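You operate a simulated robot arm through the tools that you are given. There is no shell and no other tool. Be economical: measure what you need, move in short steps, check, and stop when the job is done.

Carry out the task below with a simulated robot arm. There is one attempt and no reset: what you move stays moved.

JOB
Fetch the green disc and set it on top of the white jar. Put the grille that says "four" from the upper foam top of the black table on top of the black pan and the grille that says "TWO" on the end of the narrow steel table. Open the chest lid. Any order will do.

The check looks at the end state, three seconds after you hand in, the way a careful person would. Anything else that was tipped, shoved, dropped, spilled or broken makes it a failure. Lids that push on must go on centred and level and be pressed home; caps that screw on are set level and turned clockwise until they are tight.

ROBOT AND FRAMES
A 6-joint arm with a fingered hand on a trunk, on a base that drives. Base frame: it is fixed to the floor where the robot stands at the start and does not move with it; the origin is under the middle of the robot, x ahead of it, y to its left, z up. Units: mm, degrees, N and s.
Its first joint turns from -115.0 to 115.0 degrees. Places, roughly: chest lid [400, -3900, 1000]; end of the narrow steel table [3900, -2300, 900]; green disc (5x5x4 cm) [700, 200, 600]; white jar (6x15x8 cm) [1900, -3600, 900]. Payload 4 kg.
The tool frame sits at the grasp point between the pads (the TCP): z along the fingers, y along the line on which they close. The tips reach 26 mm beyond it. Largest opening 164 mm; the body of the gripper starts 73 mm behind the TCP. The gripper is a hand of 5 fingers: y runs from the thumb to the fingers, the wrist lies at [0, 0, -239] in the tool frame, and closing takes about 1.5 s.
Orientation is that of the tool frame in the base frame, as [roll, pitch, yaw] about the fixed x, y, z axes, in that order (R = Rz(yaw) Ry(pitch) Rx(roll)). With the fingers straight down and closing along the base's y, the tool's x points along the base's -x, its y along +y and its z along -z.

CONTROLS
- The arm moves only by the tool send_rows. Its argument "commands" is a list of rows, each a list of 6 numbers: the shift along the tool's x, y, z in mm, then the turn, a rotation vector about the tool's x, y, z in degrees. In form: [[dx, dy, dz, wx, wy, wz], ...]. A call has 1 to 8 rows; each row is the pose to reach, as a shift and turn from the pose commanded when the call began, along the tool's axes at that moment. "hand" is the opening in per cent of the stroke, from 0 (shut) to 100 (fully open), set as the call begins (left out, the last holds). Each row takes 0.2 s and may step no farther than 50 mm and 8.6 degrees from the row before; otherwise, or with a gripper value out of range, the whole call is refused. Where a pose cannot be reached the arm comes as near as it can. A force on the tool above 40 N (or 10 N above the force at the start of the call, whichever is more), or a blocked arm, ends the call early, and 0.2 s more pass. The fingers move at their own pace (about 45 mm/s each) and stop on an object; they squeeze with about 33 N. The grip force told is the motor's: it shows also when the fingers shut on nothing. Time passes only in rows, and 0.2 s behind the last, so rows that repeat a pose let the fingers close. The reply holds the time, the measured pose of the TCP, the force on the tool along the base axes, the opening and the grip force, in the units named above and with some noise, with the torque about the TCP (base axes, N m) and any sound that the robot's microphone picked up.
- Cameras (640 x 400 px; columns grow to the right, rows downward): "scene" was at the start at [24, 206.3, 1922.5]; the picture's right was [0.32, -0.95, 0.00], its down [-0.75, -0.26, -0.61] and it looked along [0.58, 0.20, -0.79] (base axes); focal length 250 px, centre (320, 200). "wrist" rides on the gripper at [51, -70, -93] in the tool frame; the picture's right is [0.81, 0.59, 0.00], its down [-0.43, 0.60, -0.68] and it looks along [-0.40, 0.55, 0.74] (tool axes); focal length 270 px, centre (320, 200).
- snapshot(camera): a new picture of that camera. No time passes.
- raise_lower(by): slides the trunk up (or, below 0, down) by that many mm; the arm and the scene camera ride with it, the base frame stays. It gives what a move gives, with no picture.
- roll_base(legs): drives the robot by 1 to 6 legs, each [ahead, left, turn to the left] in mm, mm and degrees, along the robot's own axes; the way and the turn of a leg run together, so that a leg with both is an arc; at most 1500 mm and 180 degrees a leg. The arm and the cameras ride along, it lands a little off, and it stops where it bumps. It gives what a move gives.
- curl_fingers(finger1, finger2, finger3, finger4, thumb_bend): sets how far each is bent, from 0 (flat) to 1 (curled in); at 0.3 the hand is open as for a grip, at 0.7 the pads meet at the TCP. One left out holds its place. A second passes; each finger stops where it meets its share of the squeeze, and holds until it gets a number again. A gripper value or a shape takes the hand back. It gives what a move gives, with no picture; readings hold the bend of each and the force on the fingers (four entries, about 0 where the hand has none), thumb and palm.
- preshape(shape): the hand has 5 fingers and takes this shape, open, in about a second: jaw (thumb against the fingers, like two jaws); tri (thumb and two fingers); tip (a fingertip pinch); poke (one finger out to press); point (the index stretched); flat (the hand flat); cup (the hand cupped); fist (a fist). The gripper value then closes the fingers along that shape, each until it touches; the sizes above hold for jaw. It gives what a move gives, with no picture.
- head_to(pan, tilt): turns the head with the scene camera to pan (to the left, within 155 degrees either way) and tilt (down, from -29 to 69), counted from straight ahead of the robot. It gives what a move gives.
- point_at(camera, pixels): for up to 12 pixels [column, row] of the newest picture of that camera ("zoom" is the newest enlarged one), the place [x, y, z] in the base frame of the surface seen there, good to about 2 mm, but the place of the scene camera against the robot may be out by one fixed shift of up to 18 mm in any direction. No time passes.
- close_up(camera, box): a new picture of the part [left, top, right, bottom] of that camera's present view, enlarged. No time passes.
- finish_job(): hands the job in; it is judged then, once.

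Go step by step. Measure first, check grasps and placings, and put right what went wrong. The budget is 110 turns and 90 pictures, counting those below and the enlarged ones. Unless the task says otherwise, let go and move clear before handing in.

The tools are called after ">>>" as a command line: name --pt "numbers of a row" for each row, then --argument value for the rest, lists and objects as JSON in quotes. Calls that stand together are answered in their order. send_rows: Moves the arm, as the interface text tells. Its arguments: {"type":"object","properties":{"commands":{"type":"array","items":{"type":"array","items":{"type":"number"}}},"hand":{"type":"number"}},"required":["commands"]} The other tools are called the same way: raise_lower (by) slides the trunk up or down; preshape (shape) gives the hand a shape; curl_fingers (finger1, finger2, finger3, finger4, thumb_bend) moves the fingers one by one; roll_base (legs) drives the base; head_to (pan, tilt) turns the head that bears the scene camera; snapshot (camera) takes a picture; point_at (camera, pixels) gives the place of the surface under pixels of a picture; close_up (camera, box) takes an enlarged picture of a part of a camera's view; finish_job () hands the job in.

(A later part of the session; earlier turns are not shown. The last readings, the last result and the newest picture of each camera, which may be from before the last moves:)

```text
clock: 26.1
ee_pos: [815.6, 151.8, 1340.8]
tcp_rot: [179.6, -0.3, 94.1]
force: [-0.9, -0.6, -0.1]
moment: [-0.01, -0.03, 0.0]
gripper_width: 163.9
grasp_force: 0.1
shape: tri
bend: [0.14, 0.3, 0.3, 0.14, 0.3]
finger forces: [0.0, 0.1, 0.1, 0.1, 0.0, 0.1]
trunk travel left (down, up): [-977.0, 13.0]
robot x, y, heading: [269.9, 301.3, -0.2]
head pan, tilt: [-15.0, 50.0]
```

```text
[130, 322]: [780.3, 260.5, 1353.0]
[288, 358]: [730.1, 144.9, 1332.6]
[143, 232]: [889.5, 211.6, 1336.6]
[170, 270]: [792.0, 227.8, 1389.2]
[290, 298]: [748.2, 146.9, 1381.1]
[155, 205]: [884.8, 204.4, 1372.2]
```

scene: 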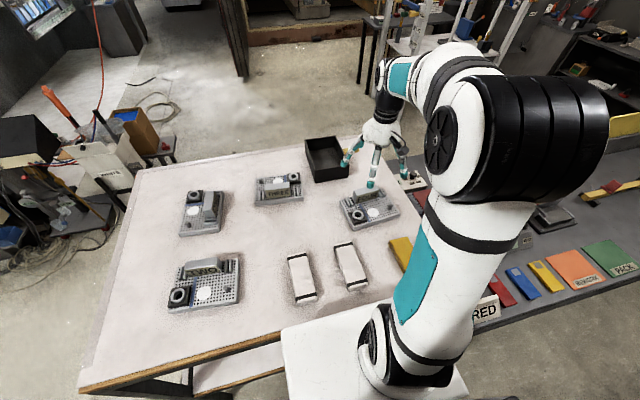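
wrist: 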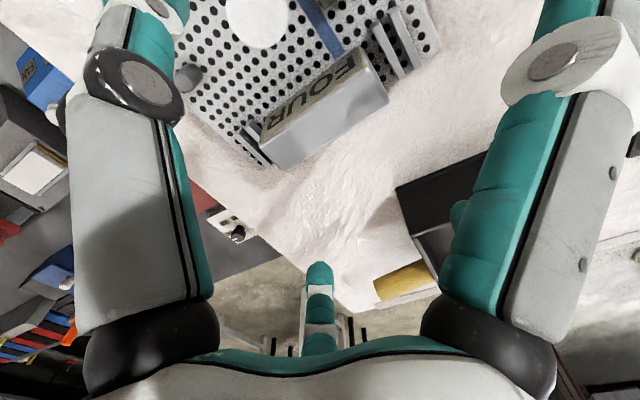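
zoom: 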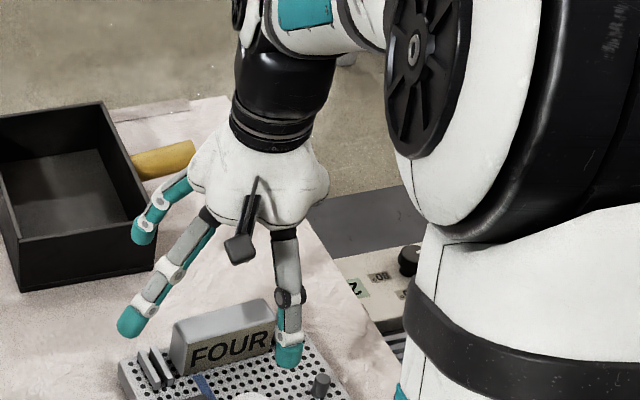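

The digits are radial around the TCP; tri closes thumb on the text face and two fingers on the back, with the spare ones staying above TCP height. I'll lower to z≈1258 half closed, then close.

>>> send_rows --pt "0 0 0 0 0 0" --pt "0 0 0 0 0 0" --pt "0 0 0 0 0 0" --pt "0 0 40 0 0 0" --pt "0 0 70 0 0 0" --pt "0 0 82 0 0 0" --hand 50

>>> send_rows --pt "0 0 0 0 0 0" --pt "0 0 0 0 0 0" --pt "0 0 0 0 0 0" --pt "0 0 0 0 0 0" --pt "0 0 0 0 0 0" --pt "0 0 0 0 0 0" --pt "0 0 0 0 0 0" --hand 0

>>> close_up --camera "scene" --box '[340, 120, 440, 220]'

```text
clock: 27.5
ee_pos: [817.4, 154.4, 1259.7]
tcp_rot: [179.6, -0.3, 94.2]
force: [0.2, -1.0, 0.4]
moment: [0.01, -0.01, 0.03]
gripper_width: 82.4
grasp_force: 0.1
shape: tri
bend: [0.14, 0.37, 0.37, 0.14, 0.7]
finger forces: [0.0, 0.0, 0.1, 0.0, 0.1, 0.0]
trunk travel left (down, up): [-977.0, 13.0]
robot x, y, heading: [270.3, 302.6, 0.2]
head pan, tilt: [-15.0, 50.0]
```

```text
clock: 29.1
ee_pos: [817.1, 154.6, 1260.7]
tcp_rot: [179.6, -0.3, 94.2]
force: [-0.2, -0.3, 0.3]
moment: [0.02, 0.03, 0.02]
gripper_width: 29.0
grasp_force: 33.1
shape: tri
bend: [0.27, 0.79, 0.79, 0.27, 0.7]
finger forces: [0.0, 14.8, 14.8, 0.0, 29.9, 0.0]
trunk travel left (down, up): [-977.0, 13.0]
robot x, y, heading: [268.5, 300.7, -0.0]
head pan, tilt: [-15.0, 50.0]
```

```text
4.00 times, centred on (390, 170) of scene
```

zoom: 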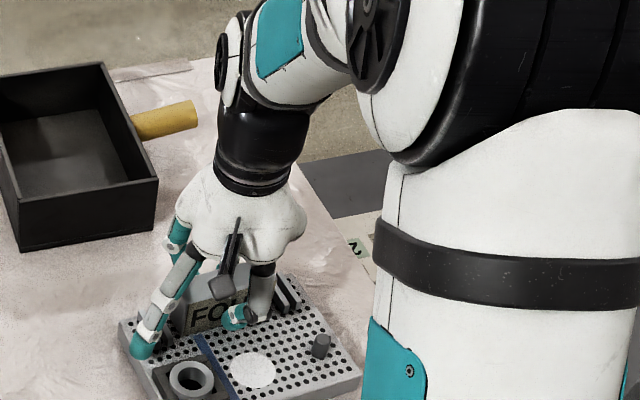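

Gripped at width 29 with 33 N. I'll lift 100 mm slowly and check that the whole grille comes.

>>> send_rows --pt "0 0 -10 0 0 0" --pt "0 0 -20 0 0 0" --pt "0 0 -40 0 0 0" --pt "0 0 -60 0 0 0" --pt "0 0 -80 0 0 0" --pt "0 0 -100 0 0 0" --pt "0 0 -100 0 0 0"

>>> snapshot --camera "scene"

>>> snapshot --camera "wrist"

```text
clock: 30.7
ee_pos: [817.3, 152.2, 1358.0]
tcp_rot: [179.6, -0.3, 94.2]
force: [0.2, -0.1, -4.1]
moment: [0.03, -0.13, 0.01]
gripper_width: 29.1
grasp_force: 33.1
shape: tri
bend: [0.28, 0.79, 0.79, 0.28, 0.7]
finger forces: [0.1, 15.0, 15.1, 0.2, 30.2, 0.0]
trunk travel left (down, up): [-977.0, 13.0]
robot x, y, heading: [269.0, 301.9, 0.1]
head pan, tilt: [-15.0, 50.0]
```

```text
51 pictures are left
```

scene: 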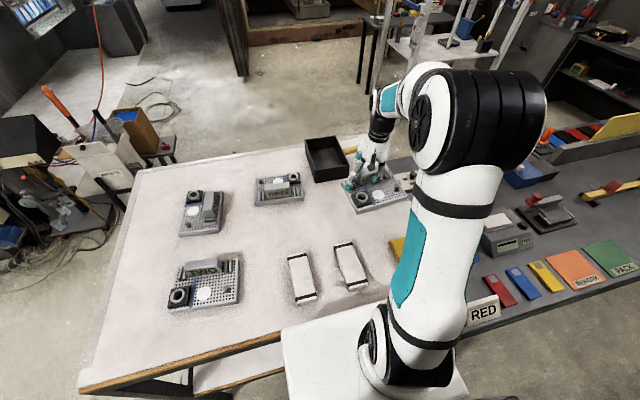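

```text
50 pictures are left
```

wrist: 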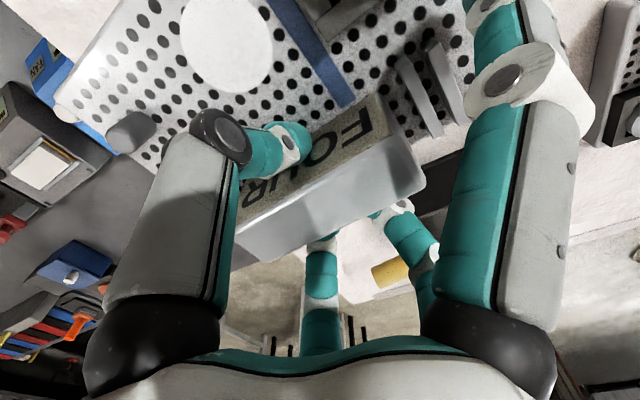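

The whole grille (≈0.4 kg) is held level. To shorten the reach I'll raise it a bit and turn it half round (by −173.5°) so its block faces the near side.

>>> send_rows --pt "0 0 -10 0 0 -8.5" --pt "0 0 -20 0 0 -17" --pt "0 0 -30 0 0 -25.5" --pt "0 0 -30 0 0 -34" --pt "0 0 -30 0 0 -42.5" --pt "0 0 -30 0 0 -51" --pt "0 0 -30 0 0 -59.5" --pt "0 0 -30 0 0 -68"

>>> send_rows --pt "0 0 0 0 0 -8.5" --pt "0 0 0 0 0 -17" --pt "0 0 0 0 0 -25.5" --pt "0 0 0 0 0 -34" --pt "0 0 0 0 0 -42.5" --pt "0 0 0 0 0 -51" --pt "0 0 0 0 0 -59.5" --pt "0 0 0 0 0 -68"

>>> send_rows --pt "0 0 0 0 0 -8.5" --pt "0 0 0 0 0 -17" --pt "0 0 0 0 0 -25.5" --pt "0 0 0 0 0 -34" --pt "0 0 0 0 0 -37.5" --pt "0 0 0 0 0 -37.5"

>>> snapshot --camera "scene"

```text
clock: 32.5
ee_pos: [816.2, 151.4, 1387.7]
tcp_rot: [179.6, 0.2, 162.3]
force: [0.4, -0.5, -4.1]
moment: [0.15, -0.02, 0.01]
gripper_width: 28.8
grasp_force: 33.4
shape: tri
bend: [0.28, 0.79, 0.79, 0.28, 0.7]
finger forces: [0.1, 15.2, 15.1, 0.0, 30.3, 0.1]
trunk travel left (down, up): [-977.0, 13.0]
robot x, y, heading: [268.6, 300.3, 0.1]
head pan, tilt: [-15.0, 50.0]
```

```text
clock: 34.3
ee_pos: [817.7, 152.5, 1388.5]
tcp_rot: [-180.0, 0.5, -129.7]
force: [-0.1, 0.4, -4.5]
moment: [0.1, 0.11, 0.0]
gripper_width: 28.9
grasp_force: 32.5
shape: tri
bend: [0.28, 0.79, 0.79, 0.28, 0.7]
finger forces: [0.1, 15.1, 15.0, 0.0, 30.4, 0.0]
trunk travel left (down, up): [-977.0, 13.0]
robot x, y, heading: [274.0, 299.0, -0.1]
head pan, tilt: [-15.0, 50.0]
```

```text
clock: 35.7
ee_pos: [824.7, 236.7, 1377.8]
tcp_rot: [-179.1, -3.6, -101.1]
force: [0.6, 0.3, -4.5]
moment: [0.05, 0.16, 0.01]
gripper_width: 28.8
grasp_force: 32.6
shape: tri
bend: [0.28, 0.79, 0.79, 0.28, 0.7]
finger forces: [0.0, 15.1, 15.4, 0.1, 30.7, 0.0]
out of reach, approached as far as the arm can: row 2, 3, 4, 5, 6
trunk travel left (down, up): [-977.0, 13.0]
robot x, y, heading: [268.1, 301.3, -0.0]
head pan, tilt: [-15.0, 50.0]
```

```text
49 pictures are left
```

scene: 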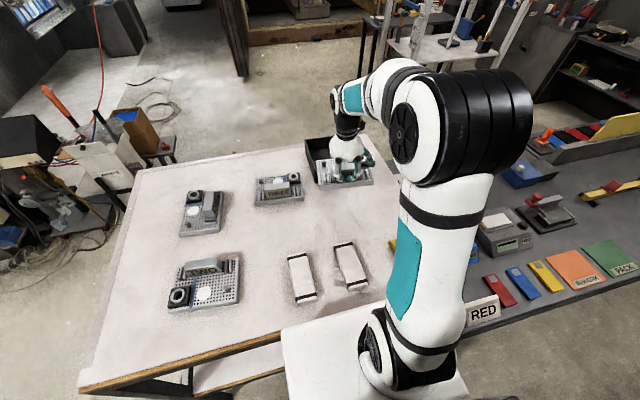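

A joint limit stopped the turn near yaw 259 and nudged the pose to (825,237), slightly tilted. I'll back the turn off by 8.5° with no shift and see where it settles.

>>> send_rows --pt "0 0 0 0 0 4" --pt "0 0 0 0 0 8.5" --pt "0 0 0 0 0 8.5"

```text
clock: 36.5
ee_pos: [824.4, 238.2, 1378.7]
tcp_rot: [-178.6, -3.4, -109.7]
force: [0.2, -0.2, -4.9]
moment: [0.03, 0.16, -0.03]
gripper_width: 28.9
grasp_force: 33.3
shape: tri
bend: [0.28, 0.79, 0.79, 0.28, 0.7]
finger forces: [0.0, 15.1, 15.3, 0.0, 30.6, 0.0]
trunk travel left (down, up): [-977.0, 13.0]
robot x, y, heading: [271.9, 300.5, -0.1]
head pan, tilt: [-15.0, 50.0]
```

Commands start from the achieved pose. I'll level the tool and head for the pan at (1018,246).

>>> send_rows --pt "0 0 0 -1.4 -3.4 0" --pt "-18 -45 0 -1.4 -3.4 -2" --pt "-36 -90 0 -1.4 -3.4 -4" --pt "-54 -135 0 -1.4 -3.4 -6" --pt "-65 -160 0 -1.4 -3.4 -7" --pt "-73 -180 0 -1.4 -3.4 -8" --pt "-73 -180 0 -1.4 -3.4 -8"

>>> snapshot --camera "wrist"

>>> close_up --camera "scene" --box '[270, 90, 400, 200]'

```text
clock: 38.1
ee_pos: [1018.8, 249.4, 1379.2]
tcp_rot: [179.9, -0.2, -101.8]
force: [-0.1, -0.6, -4.1]
moment: [0.01, 0.15, -0.01]
gripper_width: 28.8
grasp_force: 33.1
shape: tri
bend: [0.28, 0.79, 0.79, 0.28, 0.7]
finger forces: [0.0, 15.1, 15.1, 0.1, 30.5, 0.0]
trunk travel left (down, up): [-977.0, 13.0]
robot x, y, heading: [269.4, 299.1, 0.3]
head pan, tilt: [-15.0, 50.0]
```

```text
48 pictures are left
```

wrist: 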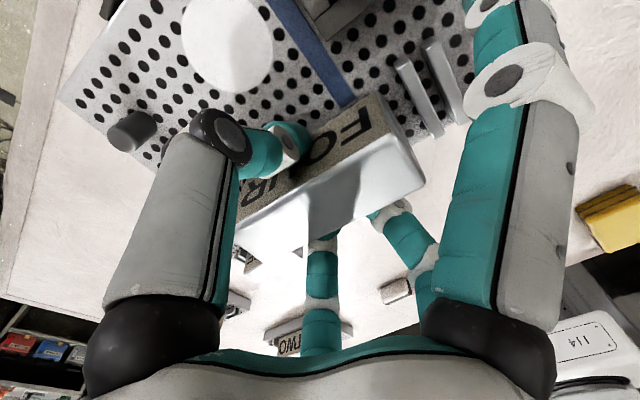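

```text
3.64 times, centred on (335, 145) of scene
```

zoom: 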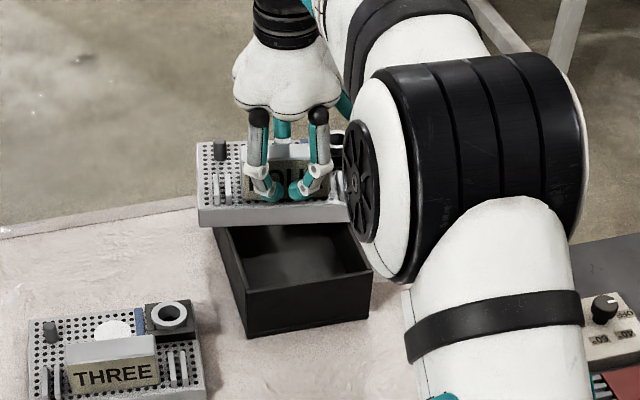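

Reached (1019,249) level. Check the plate against the pan in the same scene frame.

>>> point_at --camera "zoom" --pixels '[[201, 207], [345, 200], [198, 150], [240, 209], [235, 235], [250, 290], [360, 272], [247, 297], [330, 207]]'

```text
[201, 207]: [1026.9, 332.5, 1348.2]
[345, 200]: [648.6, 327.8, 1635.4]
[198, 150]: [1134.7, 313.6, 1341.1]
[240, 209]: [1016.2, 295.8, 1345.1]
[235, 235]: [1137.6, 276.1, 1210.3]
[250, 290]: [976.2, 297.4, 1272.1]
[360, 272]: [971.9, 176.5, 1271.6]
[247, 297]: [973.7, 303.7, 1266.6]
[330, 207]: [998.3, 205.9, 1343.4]
```

The plate's centre is at (1072,230) against the pan's (1068,231) in the same frame; good, only ~10° skewed. I'll lower until contact, expected near TCP z 1331.

>>> send_rows --pt "0 0 20 0 0 0" --pt "0 0 36 0 0 0" --pt "0 0 42 0 0 0" --pt "0 0 45 0 0 0" --pt "0 0 47 0 0 0" --pt "0 0 48 0 0 0" --pt "0 0 48 0 0 0"

>>> close_up --camera "scene" --box '[270, 90, 400, 200]'

```text
clock: 39.7
ee_pos: [1018.1, 247.8, 1330.4]
tcp_rot: [179.8, -0.2, -101.8]
force: [-0.5, 0.5, -1.5]
moment: [-0.04, -0.12, -0.02]
gripper_width: 28.7
grasp_force: 33.4
shape: tri
bend: [0.28, 0.79, 0.79, 0.28, 0.7]
finger forces: [0.0, 15.5, 15.6, 0.0, 30.7, 0.0]
trunk travel left (down, up): [-977.0, 13.0]
robot x, y, heading: [273.8, 305.3, 0.0]
head pan, tilt: [-15.0, 50.0]
```

```text
3.64 times, centred on (335, 145) of scene
```

zoom: 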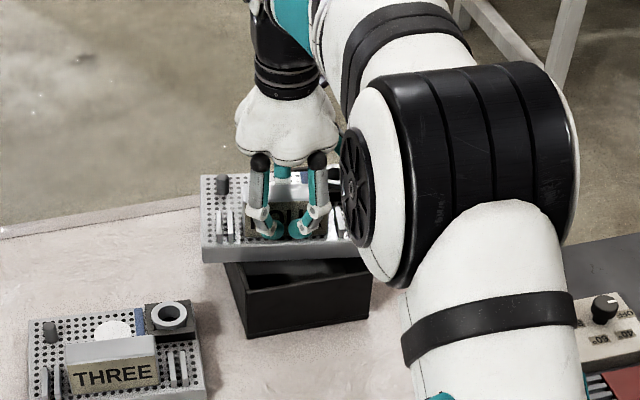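

Weight is going over to the rim (−1.5 N). One mm more, then open and rise.

>>> send_rows --pt "0 0 1 0 0 0" --pt "0 0 1 0 0 0"

>>> send_rows --pt "0 0 1 0 0 0" --pt "0 0 1 0 0 0" --pt "0 0 1 0 0 0" --pt "0 0 1 0 0 0" --pt "0 0 -10 0 0 0" --pt "0 0 -40 0 0 0" --pt "0 0 -80 0 0 0" --pt "0 0 -120 0 0 0" --hand 60

>>> snapshot --camera "wrist"

>>> close_up --camera "scene" --box '[270, 90, 400, 200]'

```text
clock: 40.3
ee_pos: [1017.2, 248.9, 1329.1]
tcp_rot: [179.7, -0.2, -101.9]
force: [0.3, 0.0, -1.0]
moment: [-0.09, -0.15, 0.01]
gripper_width: 28.8
grasp_force: 33.1
shape: tri
bend: [0.28, 0.79, 0.79, 0.28, 0.7]
finger forces: [0.0, 16.1, 15.9, 0.0, 31.1, 0.0]
trunk travel left (down, up): [-977.0, 13.0]
robot x, y, heading: [271.9, 300.2, -0.2]
head pan, tilt: [-15.0, 50.0]
```

```text
clock: 42.1
ee_pos: [994.8, 252.3, 1431.4]
tcp_rot: [-179.3, 0.0, -101.7]
force: [0.0, 0.0, 1.0]
moment: [0.01, 0.0, 0.02]
gripper_width: 98.0
grasp_force: 0.0
shape: tri
bend: [0.14, 0.33, 0.33, 0.14, 0.7]
finger forces: [0.0, 0.0, 0.0, 0.0, 0.0, 0.1]
out of reach, approached as far as the arm can: row 7, 8
trunk travel left (down, up): [-977.0, 13.0]
robot x, y, heading: [267.8, 300.3, 0.0]
head pan, tilt: [-15.0, 50.0]
```

```text
45 pictures are left
```

wrist: 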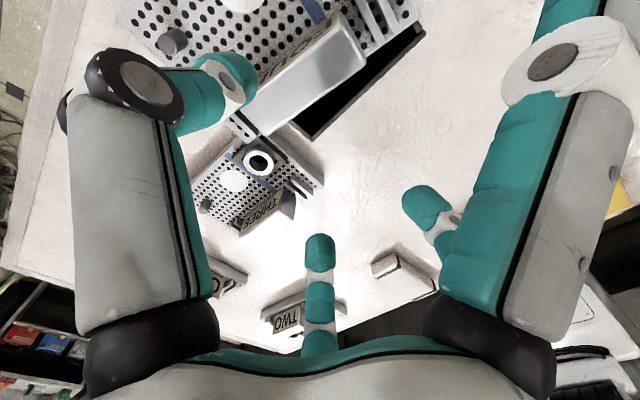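

```text
3.64 times, centred on (335, 145) of scene
```

zoom: 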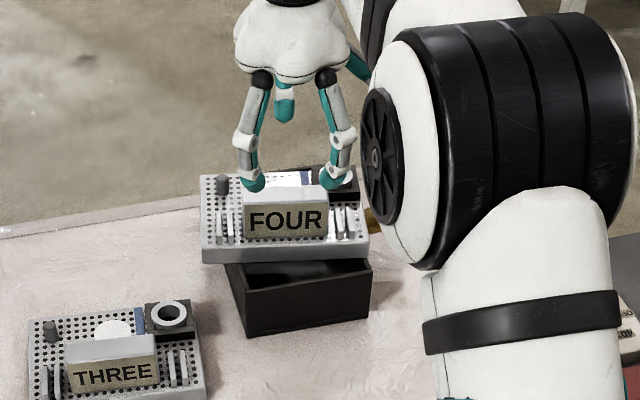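

FOUR rests level on the pan. Next TWO: I'll shift the base 300 to the left, then bring the hand back while turning it.

>>> roll_base --legs '[[0, 300, 0]]'

>>> send_rows --pt "0 40 0 0 0 8.5" --pt "0 80 0 0 0 17" --pt "0 120 0 0 0 25.5" --pt "0 160 0 0 0 34" --pt "0 200 0 0 0 42.5" --pt "0 240 0 0 0 51" --pt "0 270 0 0 0 59.5" --pt "0 270 0 0 0 68"

```text
clock: 44.2
ee_pos: [997.8, 555.2, 1430.7]
tcp_rot: [-179.4, 0.1, -101.8]
force: [-0.3, -0.6, -0.5]
moment: [-0.03, 0.01, 0.01]
gripper_width: 97.8
grasp_force: 0.0
shape: tri
bend: [0.14, 0.33, 0.33, 0.14, 0.7]
finger forces: [0.0, 0.0, 0.1, 0.0, 0.0, 0.0]
trunk travel left (down, up): [-977.0, 13.0]
robot x, y, heading: [273.9, 603.8, -0.3]
head pan, tilt: [-15.0, 50.0]
```

```text
clock: 46.0
ee_pos: [732.6, 611.9, 1426.8]
tcp_rot: [-179.9, 0.5, -170.0]
force: [0.3, -0.3, 0.1]
moment: [0.02, 0.05, 0.02]
gripper_width: 98.0
grasp_force: 0.1
shape: tri
bend: [0.14, 0.33, 0.33, 0.14, 0.7]
finger forces: [0.0, 0.1, 0.1, 0.0, 0.0, 0.0]
trunk travel left (down, up): [-977.0, 13.0]
robot x, y, heading: [267.4, 606.9, -0.4]
head pan, tilt: [-15.0, 50.0]
```

Continuing the turn toward yaw 85 and moving above TWO's block near (677,702).

>>> send_rows --pt "8 20 0 0 0 8.5" --pt "16 40 0 0 0 17" --pt "24 60 0 0 0 25.5" --pt "32 80 0 0 0 34" --pt "39 98 0 0 0 42.5" --pt "39 98 0 0 0 51" --pt "39 98 0 0 0 59.5" --pt "39 98 0 0 0 68"

>>> send_rows --pt "0 0 20 0 0 8.5" --pt "0 0 40 0 0 17" --pt "0 0 60 0 0 25.5" --pt "0 0 80 0 0 34" --pt "0 0 90 0 0 37" --pt "0 0 90 0 0 37"

>>> snapshot --camera "wrist"

```text
clock: 47.8
ee_pos: [677.9, 700.1, 1426.9]
tcp_rot: [179.6, 0.4, 122.0]
force: [-0.4, 0.4, 0.2]
moment: [0.01, -0.01, 0.01]
gripper_width: 97.9
grasp_force: 0.1
shape: tri
bend: [0.14, 0.33, 0.33, 0.14, 0.7]
finger forces: [0.0, 0.1, 0.0, 0.0, 0.0, 0.0]
trunk travel left (down, up): [-977.0, 13.0]
robot x, y, heading: [273.0, 608.8, -0.4]
head pan, tilt: [-15.0, 50.0]
```

```text
clock: 49.2
ee_pos: [677.2, 699.5, 1335.8]
tcp_rot: [179.4, 0.1, 85.0]
force: [-0.5, -0.2, 0.3]
moment: [-0.02, 0.01, 0.01]
gripper_width: 97.8
grasp_force: 0.1
shape: tri
bend: [0.14, 0.33, 0.33, 0.14, 0.7]
finger forces: [0.1, 0.0, 0.0, 0.1, 0.1, 0.2]
trunk travel left (down, up): [-977.0, 13.0]
robot x, y, heading: [271.9, 603.9, -0.4]
head pan, tilt: [-15.0, 50.0]
```

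```text
43 pictures are left
```

wrist: 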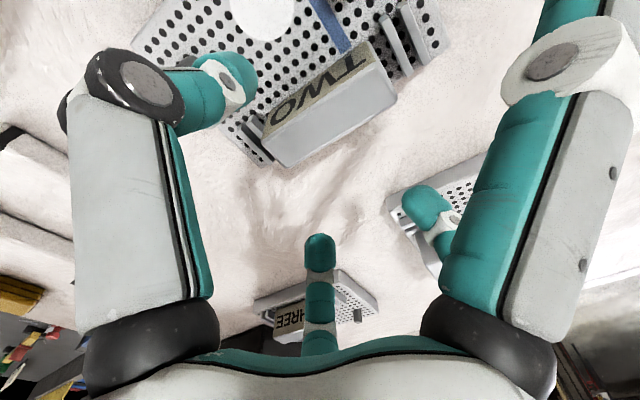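

Block TWO is close under the TCP; I'll measure its top.

>>> point_at --camera "wrist" --pixels '[[275, 142], [372, 72], [292, 162], [390, 100], [328, 120], [310, 125], [350, 115]]'

```text
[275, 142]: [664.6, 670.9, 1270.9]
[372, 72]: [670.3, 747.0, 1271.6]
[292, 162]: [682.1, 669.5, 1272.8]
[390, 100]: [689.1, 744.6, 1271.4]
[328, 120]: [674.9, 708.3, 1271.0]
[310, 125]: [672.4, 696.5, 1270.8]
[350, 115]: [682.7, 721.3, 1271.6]
```

Block centre is (677,708): shift 8.5 along tool x, lower to z≈1259 at half opening, and close.

>>> send_rows --pt "8.5 0 0 0 0 0" --pt "8.5 0 35 0 0 0" --pt "8.5 0 65 0 0 0" --pt "8.5 0 77 0 0 0" --pt "8.5 0 77 0 0 0" --hand 50

>>> send_rows --pt "0 0 0 0 0 0" --pt "0 0 0 0 0 0" --pt "0 0 0 0 0 0" --pt "0 0 0 0 0 0" --pt "0 0 0 0 0 0" --pt "0 0 0 0 0 0" --pt "0 0 0 0 0 0" --hand 0

>>> send_rows --pt "0 0 -10 0 0 0" --pt "0 0 -20 0 0 0" --pt "0 0 -40 0 0 0" --pt "0 0 -60 0 0 0" --pt "0 0 -80 0 0 0" --pt "0 0 -120 0 0 0" --pt "0 0 -150 0 0 0"

>>> snapshot --camera "wrist"

```text
clock: 50.4
ee_pos: [679.7, 708.6, 1260.0]
tcp_rot: [179.4, 0.1, 85.2]
force: [0.4, -0.2, 0.7]
moment: [0.01, -0.04, -0.02]
gripper_width: 82.3
grasp_force: 0.0
shape: tri
bend: [0.14, 0.37, 0.37, 0.14, 0.7]
finger forces: [0.1, 0.1, 0.0, 0.0, 0.1, 0.0]
trunk travel left (down, up): [-977.0, 13.0]
robot x, y, heading: [271.3, 609.4, 0.0]
head pan, tilt: [-15.0, 50.0]
```

```text
clock: 52.0
ee_pos: [679.1, 708.7, 1259.4]
tcp_rot: [179.4, 0.0, 85.1]
force: [-0.1, 0.5, 0.7]
moment: [-0.02, 0.05, 0.01]
gripper_width: 28.6
grasp_force: 33.1
shape: tri
bend: [0.27, 0.78, 0.78, 0.27, 0.7]
finger forces: [0.0, 14.6, 14.8, 0.0, 30.0, 0.0]
trunk travel left (down, up): [-977.0, 13.0]
robot x, y, heading: [271.0, 606.6, -0.2]
head pan, tilt: [-15.0, 50.0]
```

```text
clock: 53.6
ee_pos: [677.2, 709.6, 1410.5]
tcp_rot: [179.5, 0.0, 85.2]
force: [-0.3, -0.1, -4.0]
moment: [-0.02, -0.2, 0.01]
gripper_width: 28.6
grasp_force: 32.8
shape: tri
bend: [0.28, 0.78, 0.78, 0.28, 0.7]
finger forces: [0.0, 15.0, 15.1, 0.0, 30.3, 0.0]
trunk travel left (down, up): [-977.0, 13.0]
robot x, y, heading: [272.0, 605.6, -0.3]
head pan, tilt: [-15.0, 50.0]
```

```text
42 pictures are left
```

wrist: 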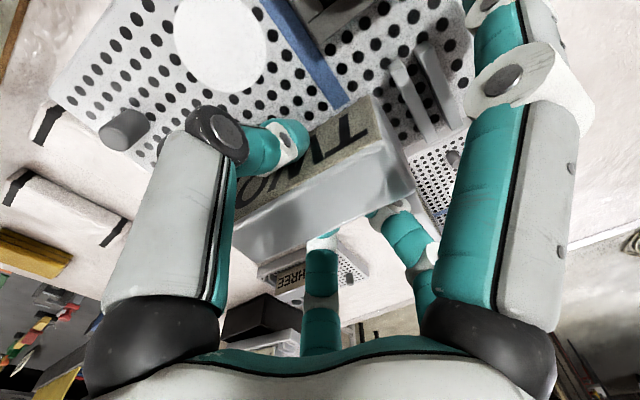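

TWO is held (4 N, 33 N grip). Now I'll survey the route and the steel table.

>>> head_to --pan -42 --tilt 18

>>> snapshot --camera "scene"

>>> close_up --camera "scene" --box '[190, 90, 390, 230]'

```text
clock: 54.6
ee_pos: [676.9, 710.1, 1408.7]
tcp_rot: [179.3, 0.0, 85.2]
force: [-0.2, 0.7, -4.8]
moment: [-0.02, -0.17, 0.02]
gripper_width: 28.5
grasp_force: 33.0
shape: tri
bend: [0.28, 0.78, 0.78, 0.28, 0.7]
finger forces: [0.0, 15.0, 15.1, 0.0, 30.4, 0.0]
trunk travel left (down, up): [-977.0, 13.0]
robot x, y, heading: [272.3, 604.2, 0.0]
head pan, tilt: [-42.0, 18.0]
```

```text
41 pictures are left
```

scene: 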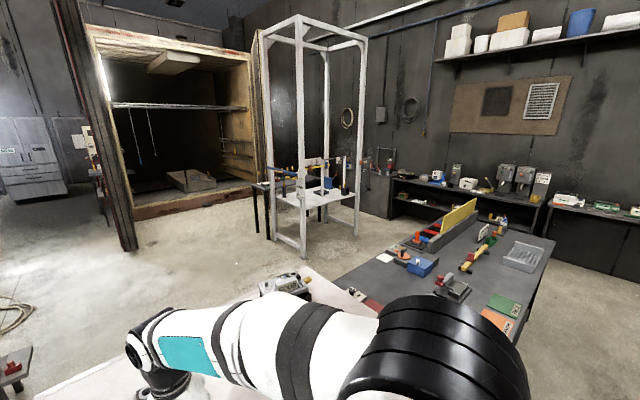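

```text
2.86 times, centred on (290, 160) of scene
```

zoom: 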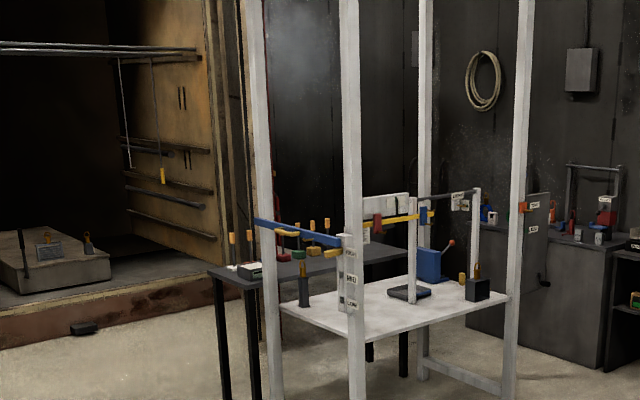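

Let me measure the gantry table, the dark table behind it, and floor/desk edges.

>>> point_at --camera "zoom" --pixels '[[290, 308], [355, 335], [505, 300], [440, 305], [215, 272], [255, 278], [300, 262], [400, 252], [222, 395], [350, 300], [520, 215], [640, 330]]'

>>> point_at --camera "scene" --pixels '[[555, 240], [500, 330], [305, 258], [270, 238], [357, 236], [400, 235], [132, 250], [230, 260], [250, 287], [380, 268], [210, 225], [545, 205]]'

```text
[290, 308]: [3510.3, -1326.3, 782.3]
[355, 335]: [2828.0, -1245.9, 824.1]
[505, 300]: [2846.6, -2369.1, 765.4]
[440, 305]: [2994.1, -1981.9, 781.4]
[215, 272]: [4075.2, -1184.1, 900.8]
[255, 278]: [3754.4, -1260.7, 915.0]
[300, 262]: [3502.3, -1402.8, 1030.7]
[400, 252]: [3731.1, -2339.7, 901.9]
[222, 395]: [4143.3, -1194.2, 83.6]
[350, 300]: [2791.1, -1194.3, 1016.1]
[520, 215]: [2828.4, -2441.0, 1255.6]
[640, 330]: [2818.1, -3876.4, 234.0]
```

```text
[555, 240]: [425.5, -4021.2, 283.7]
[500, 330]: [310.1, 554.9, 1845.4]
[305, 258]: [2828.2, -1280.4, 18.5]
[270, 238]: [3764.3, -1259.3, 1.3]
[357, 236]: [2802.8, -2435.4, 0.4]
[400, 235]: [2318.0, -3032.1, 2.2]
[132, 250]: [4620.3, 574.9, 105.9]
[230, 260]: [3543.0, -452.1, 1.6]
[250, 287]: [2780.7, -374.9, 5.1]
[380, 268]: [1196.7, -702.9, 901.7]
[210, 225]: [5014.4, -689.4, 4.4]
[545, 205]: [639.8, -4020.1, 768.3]
```

The dark narrow table (z≈900) stands behind the white gantry, with its end near [3900,−2300]. I'll back out and drive along the front of the gray desk to the aisle at y≈−2700.

>>> roll_base --legs '[[-500, 0, 0], [0, 0, -90], [1500, 0, 0], [1500, 0, 0], [300, 0, 0], [0, 0, 90]]'

>>> head_to --pan -10 --tilt 20

>>> snapshot --camera "scene"

```text
clock: 80.8
ee_pos: [106.4, -2588.6, 1408.4]
tcp_rot: [179.3, 0.1, 81.7]
force: [0.2, -0.2, -3.7]
moment: [-0.01, -0.13, 0.01]
gripper_width: 28.1
grasp_force: 32.9
shape: tri
bend: [0.28, 0.78, 0.78, 0.28, 0.7]
finger forces: [0.0, 14.7, 14.6, 0.0, 29.7, 0.0]
trunk travel left (down, up): [-977.0, 13.0]
robot x, y, heading: [-304.3, -2664.8, -3.7]
head pan, tilt: [-42.0, 18.0]
```

```text
clock: 81.7
ee_pos: [106.9, -2588.3, 1407.4]
tcp_rot: [179.3, 0.2, 81.6]
force: [0.3, 0.4, -4.0]
moment: [0.0, -0.13, 0.0]
gripper_width: 28.2
grasp_force: 32.6
shape: tri
bend: [0.28, 0.78, 0.78, 0.28, 0.7]
finger forces: [0.1, 14.6, 14.7, 0.1, 29.6, 0.0]
trunk travel left (down, up): [-977.0, 13.0]
robot x, y, heading: [-305.7, -2664.7, -3.7]
head pan, tilt: [-10.0, 20.0]
```

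```text
39 pictures are left
```

scene: 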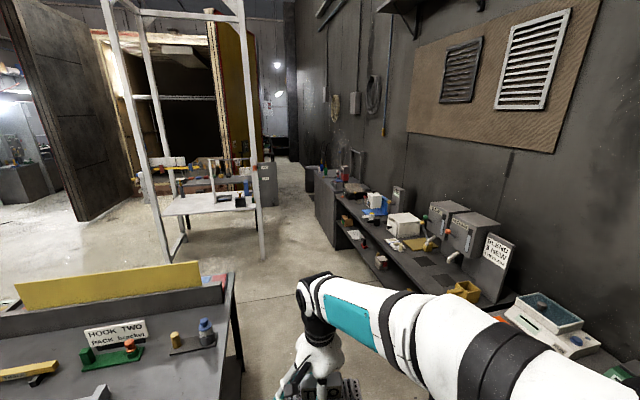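

The aisle ahead is clear. Check the desk corner at (236,275) and the shelf edge, then drive on.

>>> point_at --camera "scene" --pixels '[[234, 275], [262, 258], [268, 185], [316, 205], [336, 240], [270, 205], [290, 180], [480, 310], [300, 260], [180, 258], [237, 205], [225, 400]]'

```text
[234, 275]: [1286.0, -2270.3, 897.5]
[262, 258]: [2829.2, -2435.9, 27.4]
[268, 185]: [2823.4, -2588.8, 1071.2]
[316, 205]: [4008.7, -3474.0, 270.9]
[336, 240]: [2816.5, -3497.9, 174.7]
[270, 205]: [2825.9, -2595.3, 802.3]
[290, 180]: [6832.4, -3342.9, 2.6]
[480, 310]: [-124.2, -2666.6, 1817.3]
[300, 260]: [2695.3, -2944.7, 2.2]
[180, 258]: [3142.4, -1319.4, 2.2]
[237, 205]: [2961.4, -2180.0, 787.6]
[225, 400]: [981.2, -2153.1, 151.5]
```

The gantry carries a side panel out to y≈−2650 and the wall shelf begins at y≈−3490, so I'll take the middle, y≈−3070, to x≈3300.

>>> roll_base --legs '[[0, 0, 3.7], [1300, -235, 0], [1300, -170, 0], [1000, 0, 0]]'

>>> head_to --pan 50 --tilt 35

>>> snapshot --camera "scene"

```text
clock: 99.7
ee_pos: [3693.5, -2953.3, 1407.7]
tcp_rot: [179.3, 0.0, 85.5]
force: [-0.4, 0.3, -4.5]
moment: [0.01, -0.15, 0.0]
gripper_width: 28.2
grasp_force: 33.0
shape: tri
bend: [0.28, 0.78, 0.78, 0.28, 0.7]
finger forces: [0.0, 14.6, 14.8, 0.1, 29.6, 0.0]
trunk travel left (down, up): [-977.0, 13.0]
robot x, y, heading: [3291.2, -3061.1, 0.5]
head pan, tilt: [-10.0, 20.0]
```

```text
clock: 101.0
ee_pos: [3693.2, -2954.1, 1408.4]
tcp_rot: [179.5, 0.1, 85.5]
force: [-1.1, 0.2, -4.0]
moment: [0.04, -0.13, 0.0]
gripper_width: 28.2
grasp_force: 33.4
shape: tri
bend: [0.28, 0.78, 0.78, 0.28, 0.7]
finger forces: [0.0, 14.6, 14.8, 0.1, 29.7, 0.0]
trunk travel left (down, up): [-977.0, 13.0]
robot x, y, heading: [3285.7, -3057.8, 0.0]
head pan, tilt: [50.0, 35.0]
```

```text
38 pictures are left
```

scene: 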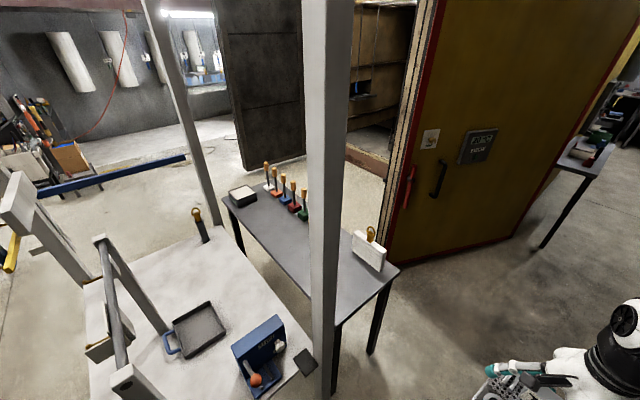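

The dark table's near end is at about (365,285), with a white piece at (368,250). Measure its corners and that other small table at (590,160).

>>> point_at --camera "scene" --pixels '[[396, 268], [340, 318], [360, 285], [368, 250], [342, 245], [345, 280], [225, 205], [260, 240], [590, 165], [370, 350], [610, 140], [305, 240]]'

>>> close_up --camera "scene" --box '[330, 210, 430, 330]'

>>> close_up --camera "scene" --box '[540, 60, 640, 200]'

```text
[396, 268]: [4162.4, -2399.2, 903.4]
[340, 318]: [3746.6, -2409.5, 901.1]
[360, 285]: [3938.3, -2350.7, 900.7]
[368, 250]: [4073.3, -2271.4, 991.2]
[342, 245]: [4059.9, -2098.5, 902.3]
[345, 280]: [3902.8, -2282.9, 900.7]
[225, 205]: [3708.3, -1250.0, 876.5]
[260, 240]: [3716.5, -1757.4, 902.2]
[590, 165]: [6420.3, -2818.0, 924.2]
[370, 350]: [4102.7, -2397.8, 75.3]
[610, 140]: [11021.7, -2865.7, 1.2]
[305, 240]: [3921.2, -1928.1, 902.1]
```

```text
3.33 times, centred on (380, 270) of scene
```

zoom: 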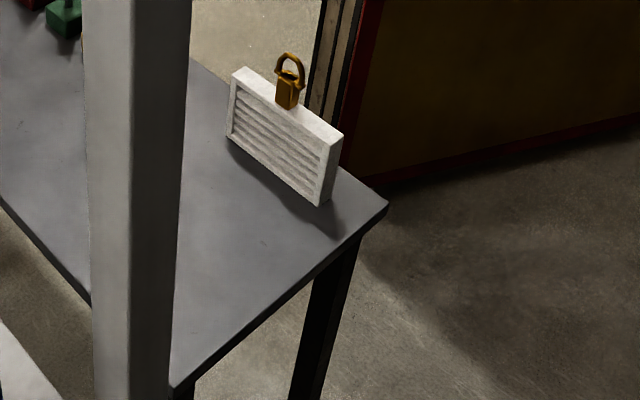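

```text
2.86 times, centred on (590, 130) of scene
```

zoom: 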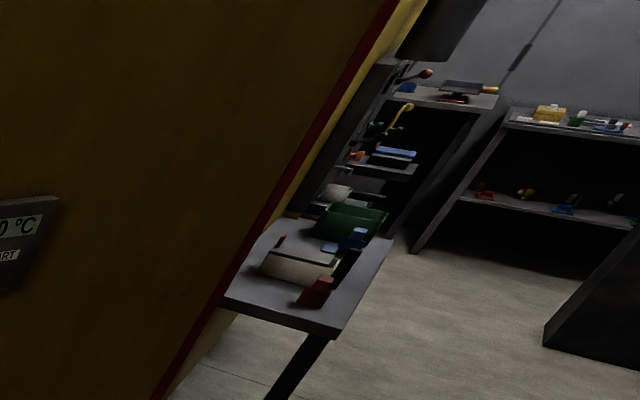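

The steel table's end spans x 3747–4162 with edge y≈−2405, free left of the white box (x>4030). I'll turn left here, strafe to x≈3930 and approach to y≈−2840.

>>> roll_base --legs '[[0, 0, 90], [0, -640, 0], [215, 0, 0]]'

>>> head_to --pan 5 --tilt 50

>>> snapshot --camera "scene"

```text
clock: 109.8
ee_pos: [3843.1, -2441.3, 1407.6]
tcp_rot: [179.4, 0.2, 175.1]
force: [0.9, 0.9, -4.9]
moment: [0.13, -0.01, -0.02]
gripper_width: 28.4
grasp_force: 33.8
shape: tri
bend: [0.28, 0.78, 0.78, 0.28, 0.7]
finger forces: [0.0, 14.4, 14.6, 0.0, 29.3, 0.0]
trunk travel left (down, up): [-977.0, 13.0]
robot x, y, heading: [3946.1, -2848.1, 89.7]
head pan, tilt: [50.0, 35.0]
```

```text
clock: 110.9
ee_pos: [3843.8, -2441.5, 1407.7]
tcp_rot: [179.4, 0.0, 175.1]
force: [0.3, -0.4, -4.7]
moment: [0.15, -0.02, 0.01]
gripper_width: 28.2
grasp_force: 33.0
shape: tri
bend: [0.28, 0.78, 0.78, 0.28, 0.7]
finger forces: [0.0, 14.6, 14.6, 0.1, 29.4, 0.0]
trunk travel left (down, up): [-977.0, 13.0]
robot x, y, heading: [3945.2, -2846.6, 89.7]
head pan, tilt: [5.0, 50.0]
```

```text
35 pictures are left
```

scene: 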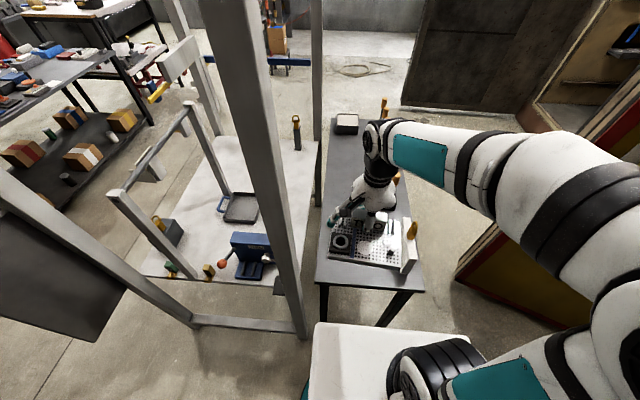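

The grille is just before the table's end in plan. I'll move the hand in by 170 mm and lower the trunk by 430.

>>> send_rows --pt "-3 45 0 0 0 0" --pt "-6 90 0 0 0 0" --pt "-9 135 0 0 0 0" --pt "-11.5 170 0 0 0 0" --pt "-11.5 170 0 0 0 0"

>>> raise_lower --by -425

>>> snapshot --camera "scene"

>>> close_up --camera "scene" --box '[260, 80, 440, 220]'

```text
clock: 112.1
ee_pos: [3872.0, -2274.3, 1412.2]
tcp_rot: [179.3, 0.1, 175.2]
force: [-0.5, 0.0, -4.0]
moment: [0.18, 0.01, -0.02]
gripper_width: 28.1
grasp_force: 32.9
shape: tri
bend: [0.28, 0.78, 0.78, 0.28, 0.7]
finger forces: [0.0, 14.4, 14.5, 0.0, 29.4, 0.0]
trunk travel left (down, up): [-977.0, 13.0]
robot x, y, heading: [3945.0, -2848.7, 89.5]
head pan, tilt: [5.0, 50.0]
```

```text
refused: -425 is not a number from -400 to 400
```

```text
34 pictures are left
```

scene: 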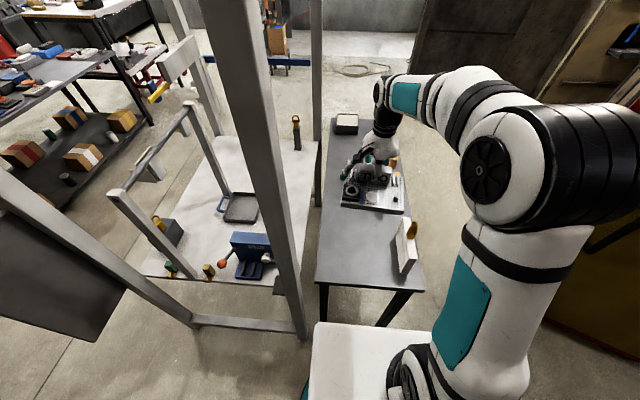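

```text
2.86 times, centred on (350, 150) of scene
```

zoom: 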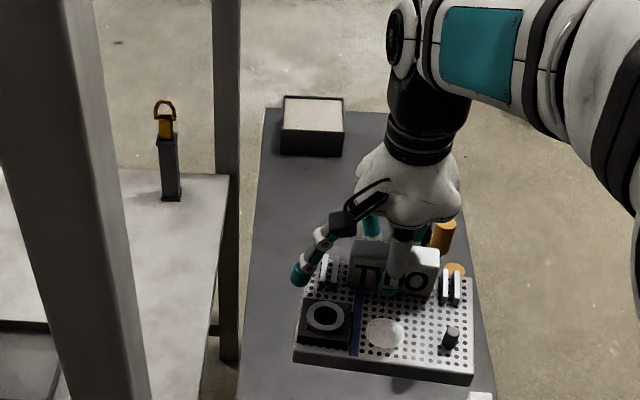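

Above the spot now. Lower the trunk by 400 (limit per call) and look.

>>> raise_lower --by -400

>>> snapshot --camera "scene"

```text
clock: 115.9
ee_pos: [3870.6, -2273.6, 1012.1]
tcp_rot: [179.4, 0.0, 175.1]
force: [0.2, -0.1, -4.5]
moment: [0.17, 0.0, 0.02]
gripper_width: 27.9
grasp_force: 33.1
shape: tri
bend: [0.28, 0.78, 0.78, 0.28, 0.7]
finger forces: [0.0, 14.3, 14.6, 0.1, 29.4, 0.1]
trunk travel left (down, up): [-577.0, 413.0]
robot x, y, heading: [3947.2, -2852.8, 89.7]
head pan, tilt: [5.0, 50.0]
```

```text
32 pictures are left
```

scene: 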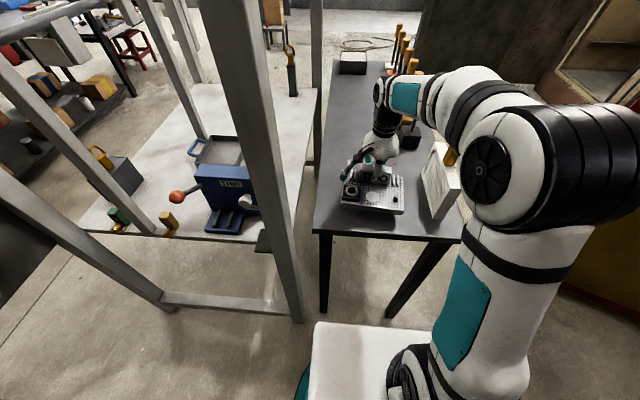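

Plate is over free tabletop near the end. Lower gently to contact, expected near TCP z 959.

>>> send_rows --pt "0 0 25 0 0 0" --pt "0 0 42 0 0 0" --pt "0 0 47 0 0 0" --pt "0 0 50 0 0 0" --pt "0 0 52 0 0 0" --pt "0 0 53 0 0 0" --pt "0 0 53 0 0 0"

>>> close_up --camera "scene" --box '[310, 120, 440, 240]'

```text
clock: 117.5
ee_pos: [3870.3, -2272.6, 958.3]
tcp_rot: [179.4, 0.1, 175.1]
force: [-0.1, 2.4, -1.0]
moment: [-0.19, 0.05, 0.01]
gripper_width: 28.4
grasp_force: 32.9
shape: tri
bend: [0.28, 0.78, 0.78, 0.28, 0.7]
finger forces: [0.1, 16.1, 16.5, 0.0, 31.3, 0.1]
trunk travel left (down, up): [-577.0, 413.0]
robot x, y, heading: [3943.6, -2846.1, 89.9]
head pan, tilt: [5.0, 50.0]
```

```text
3.33 times, centred on (375, 180) of scene
```

zoom: 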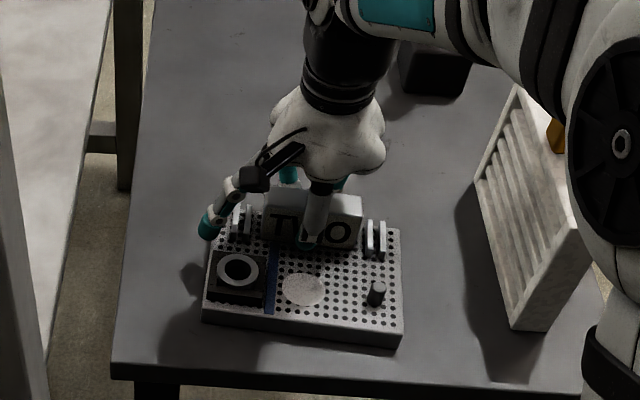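

Contact is made, the grille sits by the table's end. Release and rise.

>>> send_rows --pt "0 0 0 0 0 0" --pt "0 0 0 0 0 0" --pt "0 0 0 0 0 0" --pt "0 0 0 0 0 0" --pt "0 0 -15 0 0 0" --pt "0 0 -50 0 0 0" --pt "0 0 -90 0 0 0" --pt "0 0 -110 0 0 0" --hand 60

>>> raise_lower --by 300

>>> snapshot --camera "scene"

```text
clock: 119.3
ee_pos: [3870.1, -2274.4, 1068.4]
tcp_rot: [179.4, 0.2, 175.1]
force: [0.6, 0.3, -0.4]
moment: [-0.01, 0.0, 0.02]
gripper_width: 98.1
grasp_force: 0.1
shape: tri
bend: [0.14, 0.33, 0.33, 0.14, 0.7]
finger forces: [0.1, 0.0, 0.0, 0.0, 0.0, 0.0]
trunk travel left (down, up): [-577.0, 413.0]
robot x, y, heading: [3946.5, -2848.4, 89.8]
head pan, tilt: [5.0, 50.0]
```

```text
clock: 122.3
ee_pos: [3870.6, -2274.8, 1368.6]
tcp_rot: [179.5, 0.2, 175.1]
force: [0.3, 1.1, 0.4]
moment: [0.01, -0.05, 0.03]
gripper_width: 97.9
grasp_force: 0.0
shape: tri
bend: [0.14, 0.33, 0.33, 0.14, 0.7]
finger forces: [0.0, 0.1, 0.1, 0.0, 0.1, 0.0]
trunk travel left (down, up): [-877.0, 113.0]
robot x, y, heading: [3943.8, -2849.0, 90.0]
head pan, tilt: [5.0, 50.0]
```

```text
30 pictures are left
```

scene: 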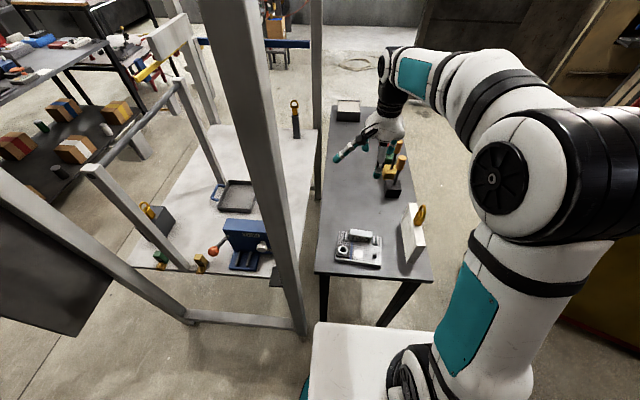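

TWO stands well on the table's end. I'll retract the hand, back off, face −x, and drive along the aisle toward the chest, viewing the jar on the way.

>>> send_rows --pt "0 -45 0 0 0 0" --pt "0 -90 0 0 0 0" --pt "0 -135 0 0 0 0" --pt "0 -170 0 0 0 0"

>>> roll_base --legs '[[-215, 0, 0], [0, 0, 90], [1500, 0, 0], [550, 0, 0]]'

>>> head_to --pan 80 --tilt 45

>>> snapshot --camera "scene"

```text
clock: 123.3
ee_pos: [3856.3, -2445.3, 1366.5]
tcp_rot: [179.4, 0.2, 175.1]
force: [0.5, 0.3, 1.1]
moment: [0.01, 0.03, -0.02]
gripper_width: 98.1
grasp_force: 0.0
shape: tri
bend: [0.14, 0.33, 0.33, 0.14, 0.7]
finger forces: [0.0, 0.0, 0.0, 0.0, 0.0, 0.1]
trunk travel left (down, up): [-877.0, 113.0]
robot x, y, heading: [3945.1, -2843.6, 89.7]
head pan, tilt: [5.0, 50.0]
```

```text
clock: 138.6
ee_pos: [1484.6, -3176.3, 1363.6]
tcp_rot: [179.4, 0.1, -94.0]
force: [-0.1, 0.3, 0.5]
moment: [0.0, -0.03, 0.0]
gripper_width: 98.1
grasp_force: 0.0
shape: tri
bend: [0.14, 0.33, 0.33, 0.14, 0.7]
finger forces: [0.1, 0.1, 0.1, 0.0, 0.0, 0.1]
trunk travel left (down, up): [-877.0, 113.0]
robot x, y, heading: [1888.1, -3079.9, -179.3]
head pan, tilt: [5.0, 50.0]
```

```text
clock: 140.1
ee_pos: [1484.9, -3177.4, 1363.8]
tcp_rot: [179.4, 0.1, -94.0]
force: [-0.7, 0.1, -0.8]
moment: [0.0, -0.04, 0.0]
gripper_width: 98.1
grasp_force: 0.1
shape: tri
bend: [0.14, 0.33, 0.33, 0.14, 0.7]
finger forces: [0.0, 0.0, 0.0, 0.0, 0.0, 0.1]
trunk travel left (down, up): [-877.0, 113.0]
robot x, y, heading: [1887.5, -3082.8, -179.4]
head pan, tilt: [80.0, 45.0]
```

```text
29 pictures are left
```

scene: 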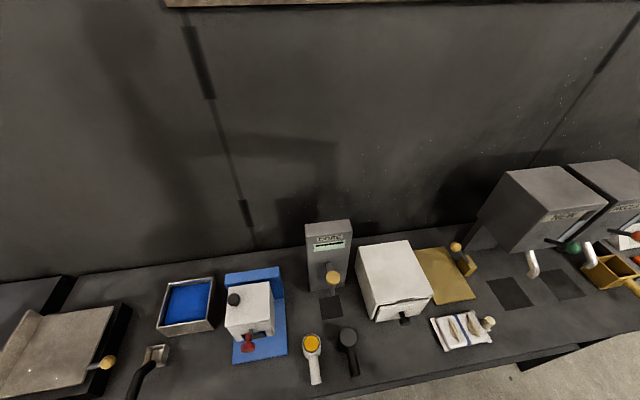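

The white jar is the handled white cup at (312,345), next to a black one at (347,345). Measure it up close.

>>> close_up --camera "scene" --box '[280, 310, 380, 390]'

>>> point_at --camera "scene" --pixels '[[312, 343], [312, 334], [303, 343], [321, 342], [316, 380], [312, 352], [347, 338], [355, 370], [250, 350], [330, 360], [310, 395], [400, 300]]'

```text
5.00 times, centred on (330, 350) of scene
```

zoom: 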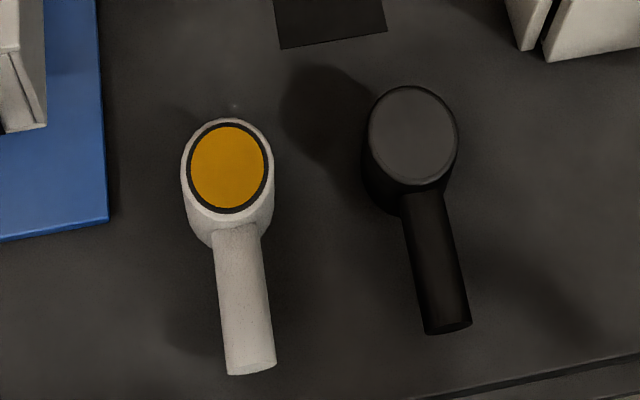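

```text
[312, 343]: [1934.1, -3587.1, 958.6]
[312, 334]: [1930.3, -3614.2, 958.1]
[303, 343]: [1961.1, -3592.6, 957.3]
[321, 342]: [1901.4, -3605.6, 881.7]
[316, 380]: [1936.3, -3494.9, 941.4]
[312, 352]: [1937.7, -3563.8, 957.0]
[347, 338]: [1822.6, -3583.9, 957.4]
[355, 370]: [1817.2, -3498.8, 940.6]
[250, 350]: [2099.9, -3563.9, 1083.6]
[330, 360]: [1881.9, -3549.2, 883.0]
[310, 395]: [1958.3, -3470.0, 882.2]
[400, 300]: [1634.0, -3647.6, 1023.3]
```

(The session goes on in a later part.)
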